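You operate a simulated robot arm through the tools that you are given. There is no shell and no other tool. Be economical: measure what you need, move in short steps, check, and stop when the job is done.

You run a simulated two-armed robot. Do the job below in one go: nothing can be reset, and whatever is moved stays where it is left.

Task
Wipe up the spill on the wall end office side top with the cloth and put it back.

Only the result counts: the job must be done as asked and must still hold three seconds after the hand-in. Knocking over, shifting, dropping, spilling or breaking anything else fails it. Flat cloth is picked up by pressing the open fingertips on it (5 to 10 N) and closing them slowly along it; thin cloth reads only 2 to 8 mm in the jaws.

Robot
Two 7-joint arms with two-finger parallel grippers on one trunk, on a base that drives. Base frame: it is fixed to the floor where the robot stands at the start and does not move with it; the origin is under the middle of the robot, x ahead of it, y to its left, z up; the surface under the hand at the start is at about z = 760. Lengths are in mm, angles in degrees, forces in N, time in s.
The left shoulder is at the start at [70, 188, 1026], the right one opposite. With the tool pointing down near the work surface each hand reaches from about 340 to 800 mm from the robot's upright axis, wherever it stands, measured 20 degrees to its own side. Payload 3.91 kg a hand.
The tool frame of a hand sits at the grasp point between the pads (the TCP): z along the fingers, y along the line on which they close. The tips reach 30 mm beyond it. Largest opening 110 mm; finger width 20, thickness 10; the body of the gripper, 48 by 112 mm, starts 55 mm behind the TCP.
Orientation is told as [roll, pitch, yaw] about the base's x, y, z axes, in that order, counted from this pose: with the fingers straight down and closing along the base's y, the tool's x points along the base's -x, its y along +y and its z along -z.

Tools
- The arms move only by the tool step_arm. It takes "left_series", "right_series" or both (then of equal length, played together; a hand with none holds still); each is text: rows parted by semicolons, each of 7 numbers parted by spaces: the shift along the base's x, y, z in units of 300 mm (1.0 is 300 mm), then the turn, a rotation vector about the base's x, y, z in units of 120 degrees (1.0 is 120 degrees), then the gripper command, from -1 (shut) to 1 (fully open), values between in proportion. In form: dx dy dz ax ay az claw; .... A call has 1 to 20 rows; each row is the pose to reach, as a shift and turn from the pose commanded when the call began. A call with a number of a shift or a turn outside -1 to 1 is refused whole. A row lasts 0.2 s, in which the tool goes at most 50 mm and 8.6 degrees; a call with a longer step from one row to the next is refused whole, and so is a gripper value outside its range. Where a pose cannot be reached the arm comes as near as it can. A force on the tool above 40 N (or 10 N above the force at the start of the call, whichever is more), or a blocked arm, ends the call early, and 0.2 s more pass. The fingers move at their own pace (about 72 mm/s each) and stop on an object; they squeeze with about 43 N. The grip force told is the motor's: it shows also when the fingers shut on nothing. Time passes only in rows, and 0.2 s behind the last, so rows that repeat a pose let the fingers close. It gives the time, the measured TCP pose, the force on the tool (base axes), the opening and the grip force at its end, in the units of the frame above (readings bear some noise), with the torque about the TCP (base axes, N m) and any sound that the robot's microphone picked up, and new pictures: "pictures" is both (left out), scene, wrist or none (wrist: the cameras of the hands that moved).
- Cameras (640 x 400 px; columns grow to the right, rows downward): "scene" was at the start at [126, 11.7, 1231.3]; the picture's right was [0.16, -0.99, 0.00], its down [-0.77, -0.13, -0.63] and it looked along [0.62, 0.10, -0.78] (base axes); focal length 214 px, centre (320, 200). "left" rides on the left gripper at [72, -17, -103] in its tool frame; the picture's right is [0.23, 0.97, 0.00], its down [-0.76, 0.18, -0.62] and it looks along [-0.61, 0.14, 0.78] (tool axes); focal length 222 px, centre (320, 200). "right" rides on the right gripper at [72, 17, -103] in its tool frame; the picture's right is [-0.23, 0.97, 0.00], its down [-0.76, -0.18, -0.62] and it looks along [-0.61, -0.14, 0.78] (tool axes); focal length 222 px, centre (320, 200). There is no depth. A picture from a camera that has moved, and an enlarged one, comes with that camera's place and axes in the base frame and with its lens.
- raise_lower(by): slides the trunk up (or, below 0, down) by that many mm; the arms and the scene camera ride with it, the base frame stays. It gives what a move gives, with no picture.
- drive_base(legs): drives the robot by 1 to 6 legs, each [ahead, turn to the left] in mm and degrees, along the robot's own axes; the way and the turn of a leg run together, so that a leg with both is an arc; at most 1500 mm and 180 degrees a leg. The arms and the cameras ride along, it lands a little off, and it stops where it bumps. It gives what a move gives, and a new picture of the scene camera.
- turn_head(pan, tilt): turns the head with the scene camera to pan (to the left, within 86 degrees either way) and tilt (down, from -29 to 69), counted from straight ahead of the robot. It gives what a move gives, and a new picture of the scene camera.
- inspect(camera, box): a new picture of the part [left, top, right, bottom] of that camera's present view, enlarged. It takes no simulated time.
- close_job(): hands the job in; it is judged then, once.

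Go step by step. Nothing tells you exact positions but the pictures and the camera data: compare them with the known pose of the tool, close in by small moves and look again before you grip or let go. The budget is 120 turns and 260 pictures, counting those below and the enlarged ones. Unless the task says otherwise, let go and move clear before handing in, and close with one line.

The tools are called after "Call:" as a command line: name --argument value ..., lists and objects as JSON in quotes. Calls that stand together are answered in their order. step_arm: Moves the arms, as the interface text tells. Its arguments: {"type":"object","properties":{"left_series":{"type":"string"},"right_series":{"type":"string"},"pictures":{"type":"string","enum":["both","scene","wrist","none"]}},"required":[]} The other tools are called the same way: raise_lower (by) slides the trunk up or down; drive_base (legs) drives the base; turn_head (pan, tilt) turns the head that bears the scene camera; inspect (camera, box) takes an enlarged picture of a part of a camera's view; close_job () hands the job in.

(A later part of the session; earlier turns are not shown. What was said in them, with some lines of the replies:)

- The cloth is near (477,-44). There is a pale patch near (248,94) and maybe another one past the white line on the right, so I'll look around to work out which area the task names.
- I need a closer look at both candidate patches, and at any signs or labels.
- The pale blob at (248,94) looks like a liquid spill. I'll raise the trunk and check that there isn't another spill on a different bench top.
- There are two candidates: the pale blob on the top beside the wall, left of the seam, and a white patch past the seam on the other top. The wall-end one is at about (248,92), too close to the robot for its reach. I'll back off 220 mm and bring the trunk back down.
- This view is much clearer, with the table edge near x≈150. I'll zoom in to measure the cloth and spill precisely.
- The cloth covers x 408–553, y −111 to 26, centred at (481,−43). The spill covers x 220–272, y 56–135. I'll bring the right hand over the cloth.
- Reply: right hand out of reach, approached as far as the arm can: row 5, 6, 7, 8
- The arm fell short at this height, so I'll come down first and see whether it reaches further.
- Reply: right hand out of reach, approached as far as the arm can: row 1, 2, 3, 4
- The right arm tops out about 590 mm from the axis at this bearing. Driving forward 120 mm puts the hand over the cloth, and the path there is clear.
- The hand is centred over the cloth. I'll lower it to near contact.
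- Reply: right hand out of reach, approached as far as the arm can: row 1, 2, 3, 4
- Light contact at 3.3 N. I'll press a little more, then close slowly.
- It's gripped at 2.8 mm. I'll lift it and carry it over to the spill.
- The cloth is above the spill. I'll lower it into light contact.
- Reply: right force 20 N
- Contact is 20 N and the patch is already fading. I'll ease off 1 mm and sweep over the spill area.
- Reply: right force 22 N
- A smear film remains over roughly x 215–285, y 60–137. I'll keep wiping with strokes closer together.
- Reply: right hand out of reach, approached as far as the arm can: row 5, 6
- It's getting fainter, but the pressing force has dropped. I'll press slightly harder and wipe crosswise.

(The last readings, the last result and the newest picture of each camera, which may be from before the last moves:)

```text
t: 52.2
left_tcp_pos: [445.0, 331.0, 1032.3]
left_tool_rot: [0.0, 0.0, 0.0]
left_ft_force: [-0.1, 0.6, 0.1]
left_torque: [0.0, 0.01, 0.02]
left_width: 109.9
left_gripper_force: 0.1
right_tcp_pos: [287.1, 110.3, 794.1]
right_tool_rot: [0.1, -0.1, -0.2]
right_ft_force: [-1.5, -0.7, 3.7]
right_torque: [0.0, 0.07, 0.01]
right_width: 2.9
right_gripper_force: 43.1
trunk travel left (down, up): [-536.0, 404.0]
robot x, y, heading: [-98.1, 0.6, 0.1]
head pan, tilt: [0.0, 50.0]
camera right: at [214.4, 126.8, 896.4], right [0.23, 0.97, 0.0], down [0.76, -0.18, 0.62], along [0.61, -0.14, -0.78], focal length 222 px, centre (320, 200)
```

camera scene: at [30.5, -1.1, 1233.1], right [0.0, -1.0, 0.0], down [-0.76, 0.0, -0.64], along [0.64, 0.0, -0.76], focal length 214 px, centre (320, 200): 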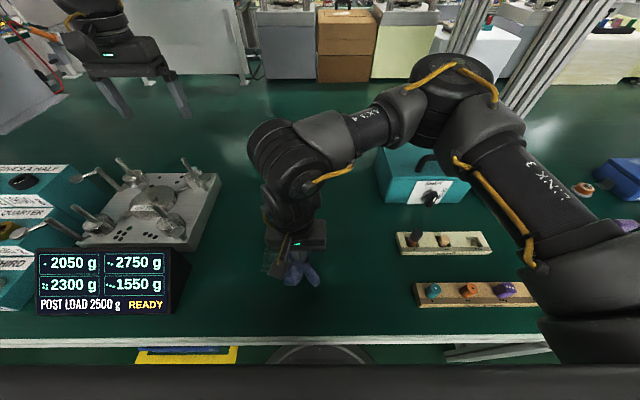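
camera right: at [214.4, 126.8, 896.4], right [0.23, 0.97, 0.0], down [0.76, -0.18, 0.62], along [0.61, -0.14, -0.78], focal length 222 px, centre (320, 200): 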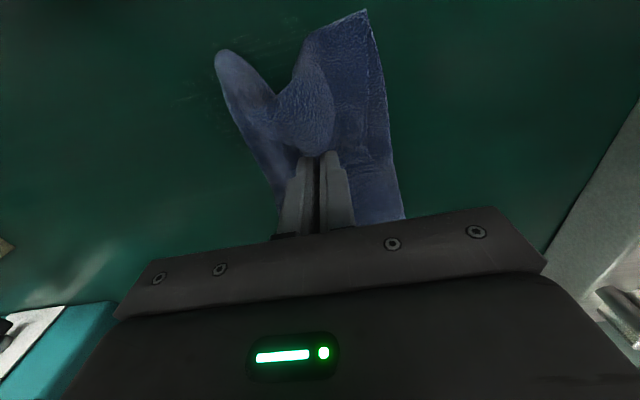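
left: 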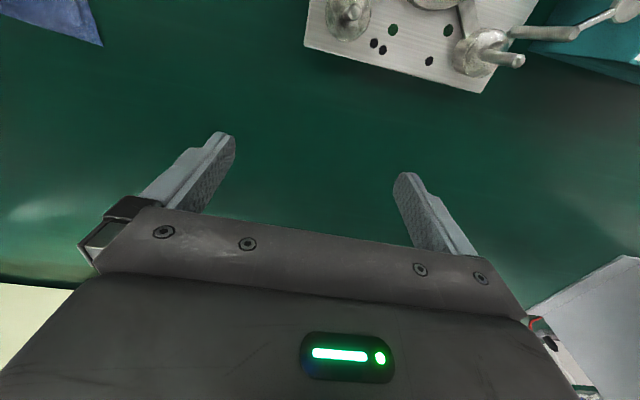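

Nearly clean. I'll finish the remaining crosswise lines, then lift and look.

Call:
step_arm --right_series "0 0.04 -0.001 0 0 0 -1; -0.12 0.04 -0.001 0 0 0 -1; -0.23 0.04 -0.001 0 0 0 -1; -0.23 0.08 -0.001 0 0 0 -1; -0.12 0.08 -0.001 0 0 0 -1; 0 0.08 -0.001 0 0 0 -1; 0 0.115 -0.001 0 0 0 -1; -0.11 0.115 -0.001 0 0 0 -1; -0.21 0.115 -0.001 0 0 0 -1; -0.11 0.115 -0.001 0 0 0 -1; -0.1 0.05 0.1 0 0 0 -1; -0.05 -0.08 0.15 0 0 0 -1; 0.05 -0.2 0.2 0 0 0 -1; 0.15 -0.32 0.22 0 0 0 -1; 0.28 -0.4 0.22 0 0 0 -1; 0.28 -0.4 0.22 0 0 0 -1"

Call:
inspect --camera "scene" --box '[200, 200, 360, 320]'

```text
t: 55.6
left_tcp_pos: [445.3, 331.3, 1031.7]
left_tool_rot: [0.0, -0.1, 0.0]
left_ft_force: [-0.3, 0.0, 0.2]
left_torque: [0.01, 0.02, -0.01]
left_width: 109.9
left_gripper_force: 0.1
right_tcp_pos: [373.1, -7.1, 859.5]
right_tool_rot: [0.1, -0.1, 0.0]
right_ft_force: [0.7, -0.6, 0.3]
right_torque: [-0.01, -0.03, 0.0]
right_width: 3.2
right_gripper_force: 43.5
right hand out of reach, approached as far as the arm can: row 9
trunk travel left (down, up): [-536.0, 404.0]
robot x, y, heading: [-93.9, -0.9, -0.3]
head pan, tilt: [0.0, 50.0]
camera scene: at [32.8, -0.2, 1232.8], right [0.0, -1.0, 0.0], down [-0.77, 0.0, -0.64], along [0.64, 0.0, -0.77], focal length 214 px, centre (320, 200)
camera right: at [300.1, 9.7, 961.9], right [0.23, 0.97, 0.0], down [0.76, -0.18, 0.62], along [0.61, -0.14, -0.78], focal length 222 px, centre (320, 200)
```

scene: 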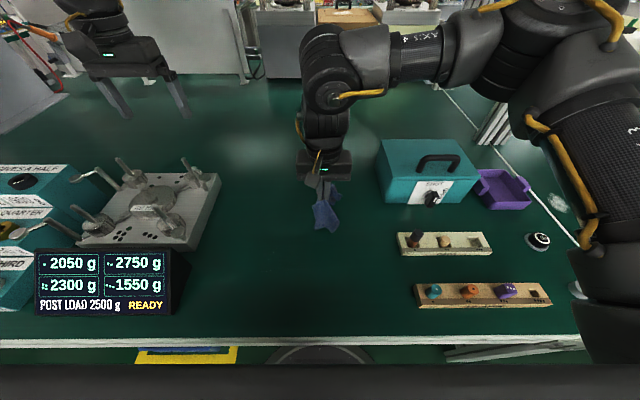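
right: 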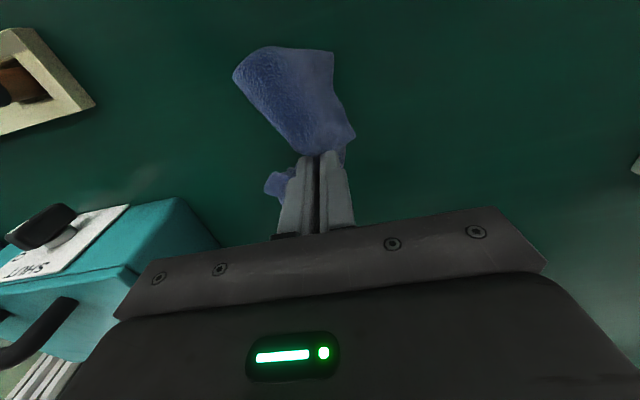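

```text
3.33 times, centred on (280, 260) of scene
camera zoom: at [32.8, -0.2, 1232.8], right [0.0, -1.0, 0.0], down [-0.77, 0.0, -0.64], along [0.64, 0.0, -0.77], focal length 715 px, centre (453, 0)
```

zoom: 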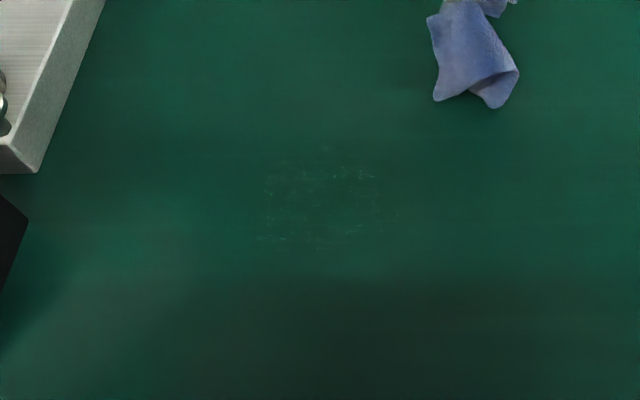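

Only very faint streaks are left. I'll make one more firm pass over x 208–290, y 38–140.

Call:
step_arm --right_series "-0.12 0.07 -0.08 0 0 0 -1; -0.24 0.14 -0.16 0 0 0 -1; -0.277 0.157 -0.215 0 0 0 -1; -0.277 0.157 -0.224 0 0 0 -1; -0.277 0.157 -0.224 0 0 0 -1" --pictures "none"

```text
t: 56.9
left_tcp_pos: [444.9, 330.3, 1033.3]
left_tool_rot: [0.0, 0.0, 0.0]
left_ft_force: [-1.0, 0.1, 0.8]
left_torque: [0.0, -0.01, 0.03]
left_width: 110.0
left_gripper_force: 0.1
right_tcp_pos: [290.4, 36.2, 793.0]
right_tool_rot: [0.4, -0.4, -0.3]
right_ft_force: [-1.4, -4.0, 23.9]
right_torque: [-0.27, 0.04, 0.0]
right_width: 2.8
right_gripper_force: 43.0
trunk travel left (down, up): [-536.0, 404.0]
robot x, y, heading: [-93.8, -1.8, -0.1]
head pan, tilt: [0.0, 50.0]
stopped in row 5 (right hand): the force on the tool passed its limit at 41 N (the readings are from after the stop); the commanded pose is now the measured one
```

Call:
step_arm --right_series "0 0.117 0.004 0 0 0 -1; 0 0.233 0.004 0 0 0 -1; 0 0.35 0.004 0 0 0 -1; -0.03 0.35 0.004 0 0 0 -1; -0.03 0.233 0.004 0 0 0 -1; -0.03 0.117 0.004 0 0 0 -1; -0.03 0 0.004 0 0 0 -1; -0.06 0 0.004 0 0 0 -1; -0.06 0.117 0.004 0 0 0 -1; -0.06 0.233 0.004 0 0 0 -1; -0.06 0.35 0.004 0 0 0 -1; -0.09 0.35 0.004 0 0 0 -1; -0.09 0.233 0.004 0 0 0 -1; -0.09 0.117 0.004 0 0 0 -1; -0.09 0 0.004 0 0 0 -1; -0.12 0 0.004 0 0 0 -1; -0.12 0.117 0.004 0 0 0 -1; -0.12 0.233 0.004 0 0 0 -1; -0.12 0.35 0.004 0 0 0 -1; -0.15 0.35 0.004 0 0 0 -1" --pictures "none"

```text
t: 61.1
left_tcp_pos: [446.3, 330.3, 1032.1]
left_tool_rot: [0.1, 0.0, 0.0]
left_ft_force: [0.3, -0.3, 0.2]
left_torque: [0.01, 0.01, -0.03]
left_width: 110.1
left_gripper_force: 0.2
right_tcp_pos: [246.0, 142.7, 794.6]
right_tool_rot: [0.4, -0.4, -0.3]
right_ft_force: [5.2, 1.4, 24.4]
right_torque: [-0.09, -0.2, 0.06]
right_width: 3.2
right_gripper_force: 42.8
trunk travel left (down, up): [-536.0, 404.0]
robot x, y, heading: [-96.6, -0.9, 0.2]
head pan, tilt: [0.0, 50.0]
```

Call:
step_arm --right_series "0 -0.117 0.001 0 0 0 -1; 0 -0.233 0.001 0 0 0 -1; 0 -0.35 0.001 0 0 0 -1; -0.03 -0.35 0.001 0 0 0 -1; -0.03 -0.233 0.001 0 0 0 -1; -0.03 -0.117 0.001 0 0 0 -1; -0.03 -0.02 0.001 0 0 0 -1; -0.06 -0.02 0.001 0 0 0 -1; -0.06 -0.117 0.001 0 0 0 -1; -0.06 -0.233 0.001 0 0 0 -1; -0.06 -0.35 0.001 0 0 0 -1; -0.09 -0.35 0.001 0 0 0 -1; -0.09 -0.233 0.001 0 0 0 -1; -0.09 -0.117 0.001 0 0 0 -1; -0.09 -0.03 0.001 0 0 0 -1; -0.12 -0.04 0.001 0 0 0 -1; -0.12 -0.15 0.001 0 0 0 -1; -0.12 -0.25 0.001 0 0 0 -1; -0.12 -0.35 0.001 0 0 0 -1" --pictures "none"

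Call:
step_arm --right_series "0.08 -0.03 0.1 0 0 0 -1; 0.2 -0.06 0.2 0 0 0 -1; 0.34 -0.1 0.22 0 0 0 -1; 0.48 -0.14 0.22 0 0 0 -1; 0.58 -0.16 0.22 0 0 0 -1; 0.58 -0.16 0.22 0 0 0 -1" --pictures "wrist"

Call:
inspect --camera "scene" --box '[200, 200, 360, 320]'

```text
t: 65.1
left_tcp_pos: [446.1, 328.9, 1032.9]
left_tool_rot: [0.2, 0.0, 0.0]
left_ft_force: [-0.4, -0.3, -0.2]
left_torque: [0.03, 0.03, -0.02]
left_width: 109.8
left_gripper_force: 0.0
right_tcp_pos: [211.6, 36.6, 794.2]
right_tool_rot: [0.3, -0.2, -0.2]
right_ft_force: [-0.5, 0.6, 3.4]
right_torque: [0.05, -0.02, -0.01]
right_width: 3.0
right_gripper_force: 42.8
trunk travel left (down, up): [-536.0, 404.0]
robot x, y, heading: [-95.6, -0.4, -0.3]
head pan, tilt: [0.0, 50.0]
```

```text
t: 66.5
left_tcp_pos: [446.5, 331.0, 1032.4]
left_tool_rot: [-0.1, 0.1, 0.0]
left_ft_force: [-0.1, 0.1, 0.9]
left_torque: [-0.03, 0.01, 0.0]
left_width: 110.2
left_gripper_force: 0.1
right_tcp_pos: [384.7, -12.2, 858.8]
right_tool_rot: [0.2, -0.3, -0.3]
right_ft_force: [-0.2, -0.5, 0.0]
right_torque: [-0.01, 0.03, 0.04]
right_width: 2.9
right_gripper_force: 43.0
trunk travel left (down, up): [-536.0, 404.0]
robot x, y, heading: [-94.9, 1.7, -0.1]
head pan, tilt: [0.0, 50.0]
camera right: at [310.1, 3.6, 960.3], right [0.23, 0.97, 0.01], down [0.76, -0.18, 0.63], along [0.61, -0.14, -0.78], focal length 222 px, centre (320, 200)
```

right: 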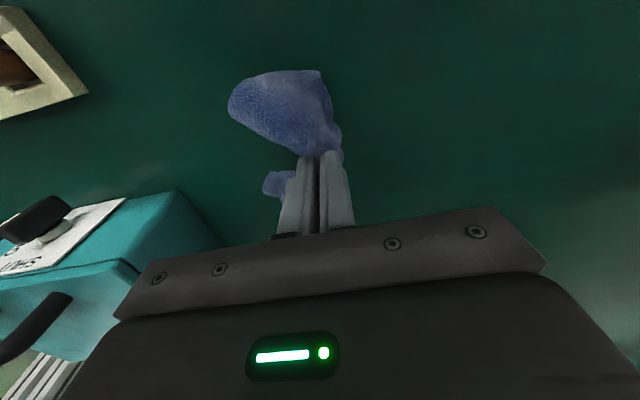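

```text
3.33 times, centred on (280, 260) of scene
camera zoom: at [33.8, -1.2, 1232.7], right [0.0, -1.0, 0.0], down [-0.77, 0.0, -0.64], along [0.64, 0.0, -0.77], focal length 715 px, centre (453, 0)
```

zoom: 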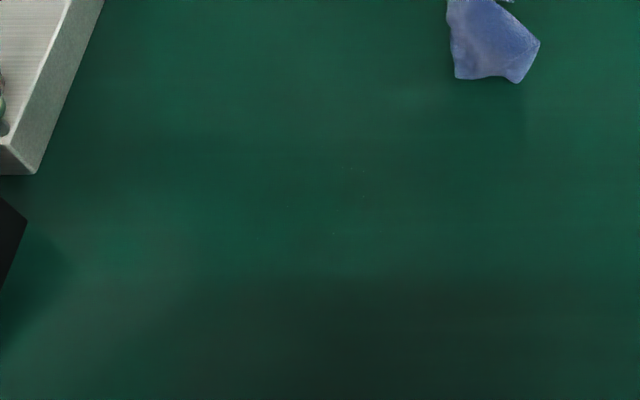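

The spill is gone. Now I'll return the cloth to where it was picked up, with the TCP at (477,−41).

Call:
step_arm --right_series "0.1 -0.03 0 0 0 0 -1; 0.2 -0.06 0 0 0 0 -1; 0.307 -0.096 0 0 0 0 -1; 0.307 -0.096 -0.08 0 0 0 -1; 0.307 -0.096 -0.15 0 0 0 -1; 0.307 -0.096 -0.2 0 0 0 -1; 0.307 -0.096 -0.2 0 0 0 -1"

```text
t: 68.1
left_tcp_pos: [446.5, 330.8, 1033.1]
left_tool_rot: [-0.1, 0.0, 0.0]
left_ft_force: [-0.1, -0.3, -0.6]
left_torque: [-0.02, 0.0, -0.01]
left_width: 109.8
left_gripper_force: 0.1
right_tcp_pos: [478.2, -39.7, 798.1]
right_tool_rot: [0.2, -0.3, -0.3]
right_ft_force: [-1.1, -0.4, 1.6]
right_torque: [-0.04, -0.03, -0.03]
right_width: 2.8
right_gripper_force: 43.0
trunk travel left (down, up): [-536.0, 404.0]
robot x, y, heading: [-92.8, -2.1, -0.1]
head pan, tilt: [0.0, 50.0]
camera scene: at [32.9, -0.7, 1232.9], right [0.0, -1.0, 0.0], down [-0.77, 0.0, -0.64], along [0.64, 0.0, -0.77], focal length 214 px, centre (320, 200)
camera right: at [403.2, -22.8, 901.8], right [0.23, 0.97, 0.01], down [0.76, -0.18, 0.63], along [0.61, -0.14, -0.78], focal length 222 px, centre (320, 200)
```

scene: 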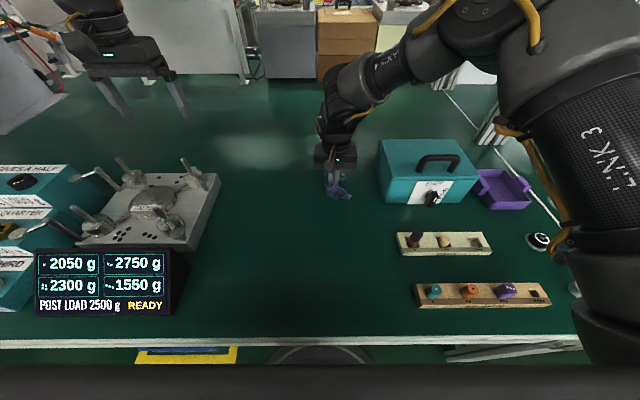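
right: 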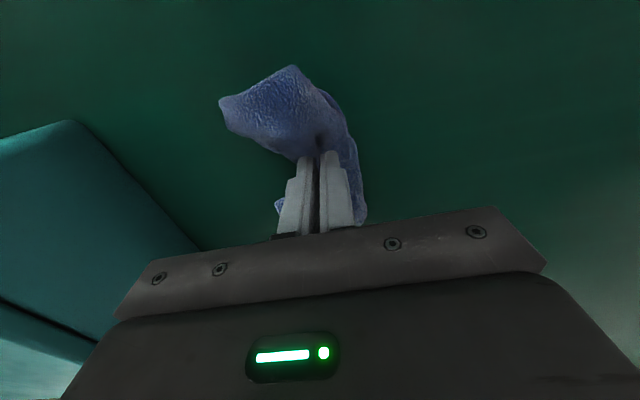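

I'll open the fingers and lift slowly to see how the cloth settles.

Call:
step_arm --right_series "0 0 -0.01 0 0 0 -1; 0 0 -0.01 0 0 0 -0.85; 0 0 -0.01 0 0 0 -0.7; 0 0 -0.01 0 0 0 -0.55; 0 0 -0.01 0 0 0 -0.4; 0 0 -0.01 0 0 0 -0.4; 0 0 0.04 0 0 0 -0.4; 0 0 0.1 0 0 0 -0.4; 0 0 0.2 0 0 0 -0.4; 0 0 0.3 0 0 0 -0.4; 0 0 0.3 0 0 0 -0.4"

Call:
inspect --camera "scene" --box '[270, 130, 400, 230]'

```text
t: 70.5
left_tcp_pos: [447.3, 330.9, 1032.8]
left_tool_rot: [0.1, 0.1, 0.1]
left_ft_force: [0.5, -1.2, -0.2]
left_torque: [-0.01, 0.01, 0.0]
left_width: 110.0
left_gripper_force: 0.0
right_tcp_pos: [477.0, -39.3, 890.2]
right_tool_rot: [0.2, -0.1, -0.3]
right_ft_force: [-0.6, -0.2, -0.6]
right_torque: [-0.04, 0.03, -0.02]
right_width: 33.1
right_gripper_force: 0.1
trunk travel left (down, up): [-536.0, 404.0]
robot x, y, heading: [-95.0, 1.4, 0.2]
head pan, tilt: [0.0, 50.0]
camera scene: at [33.9, -0.7, 1232.7], right [0.0, -1.0, 0.0], down [-0.77, 0.0, -0.64], along [0.64, 0.0, -0.77], focal length 214 px, centre (320, 200)
camera right: at [403.2, -22.4, 993.4], right [0.23, 0.97, 0.0], down [0.76, -0.18, 0.63], along [0.61, -0.14, -0.78], focal length 222 px, centre (320, 200)
```

scene: 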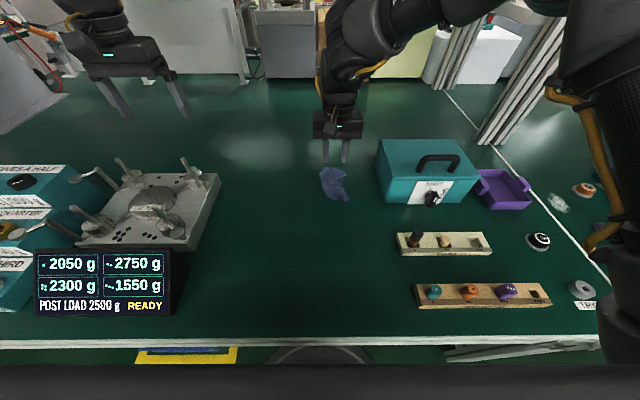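
right: 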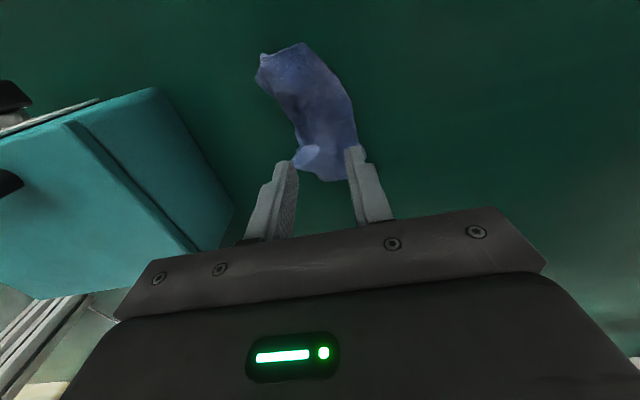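

```text
4.00 times, centred on (335, 180) of scene
camera zoom: at [33.9, -0.7, 1232.7], right [0.0, -1.0, 0.0], down [-0.77, 0.0, -0.64], along [0.64, 0.0, -0.77], focal length 858 px, centre (260, 280)
```

zoom: 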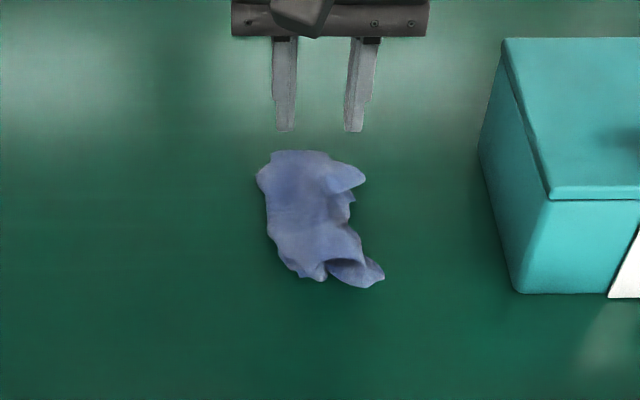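

The cloth is back in its place, crumpled but centred at about (480,−40). I'll clear the arm and take a last look.

Call:
step_arm --right_series "0 0 0.12 0 0 0 -0.4; -0.1 -0.02 0.24 0 0 0 -0.4; -0.22 -0.05 0.36 0 0 0 -0.4; -0.35 -0.1 0.42 0 0 0 -0.4; -0.48 -0.15 0.48 0 0 0 -0.4; -0.48 -0.15 0.48 0 0 0 -0.4" --pictures "scene"

Call:
inspect --camera "scene" --box '[190, 150, 390, 300]'

```text
refused: row 3 steps farther than a row can; nothing moved
```

```text
2.67 times, centred on (290, 225) of scene
camera zoom: at [33.9, -0.7, 1232.7], right [0.0, -1.0, 0.0], down [-0.77, 0.0, -0.64], along [0.64, 0.0, -0.77], focal length 572 px, centre (400, 133)
```

zoom: 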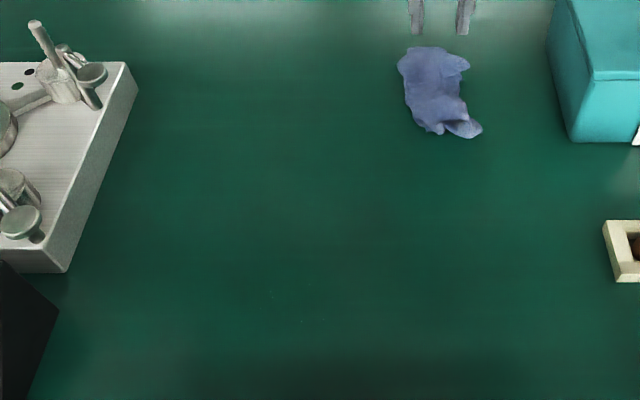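

Call:
step_arm --right_series "0 0 0.12 0 0 0 -0.4; -0.06 -0.01 0.24 0 0 0 -0.4; -0.16 -0.03 0.32 0 0 0 -0.4; -0.28 -0.06 0.38 0 0 0 -0.4; -0.4 -0.09 0.42 0 0 0 -0.4; -0.4 -0.09 0.42 0 0 0 -0.4" --pictures "scene"

Call:
inspect --camera "scene" --box '[240, 225, 330, 290]'

```text
t: 71.9
left_tcp_pos: [447.0, 331.9, 1031.8]
left_tool_rot: [0.0, 0.1, -0.1]
left_ft_force: [-0.5, 0.2, -0.6]
left_torque: [-0.01, 0.0, 0.0]
left_width: 109.8
left_gripper_force: 0.0
right_tcp_pos: [356.3, -66.5, 1015.3]
right_tool_rot: [0.1, -0.2, -0.4]
right_ft_force: [1.0, -0.2, -0.2]
right_torque: [-0.03, 0.04, 0.01]
right_width: 32.8
right_gripper_force: 0.0
trunk travel left (down, up): [-536.0, 404.0]
robot x, y, heading: [-92.2, -0.4, 0.1]
head pan, tilt: [0.0, 50.0]
camera scene: at [34.3, 0.1, 1232.6], right [0.0, -1.0, 0.0], down [-0.77, 0.0, -0.64], along [0.64, 0.0, -0.77], focal length 214 px, centre (320, 200)
```

scene: 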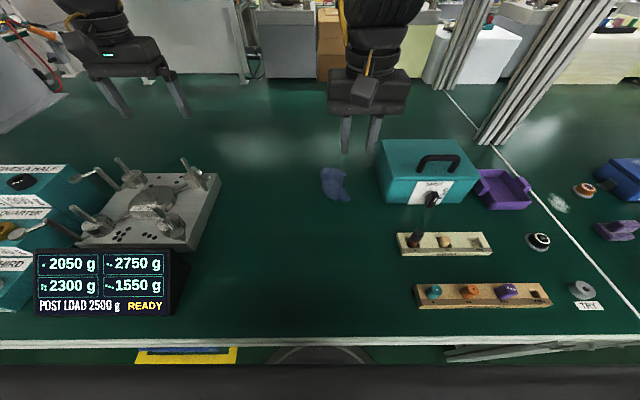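

```text
6.15 times, centred on (285, 258) of scene
camera zoom: at [34.3, 0.1, 1232.6], right [0.0, -1.0, 0.0], down [-0.77, 0.0, -0.64], along [0.64, 0.0, -0.77], focal length 1320 px, centre (535, -154)
```

zoom: 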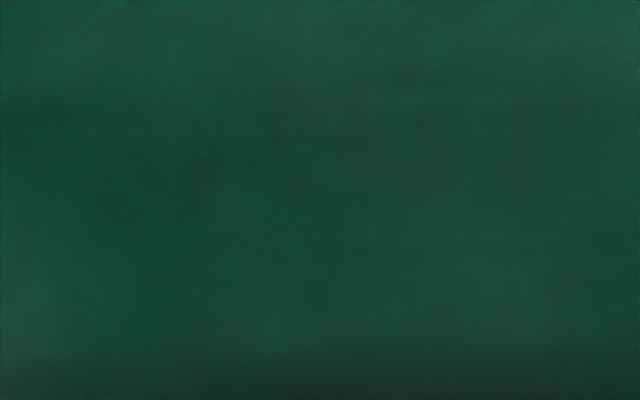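

The top is clean, the cloth is back in its place and the hand is clear, so I'm handing in.

Call:
close_job

```text
The job is handed in.
```

I wiped up the spill on the wall-end top and put the cloth back where it was; it lies crumpled there, not flat as before. No sign says which top is the "wall end office side", so I took it to be the one beside the left-hand wall and left the white patch past the seam alone.
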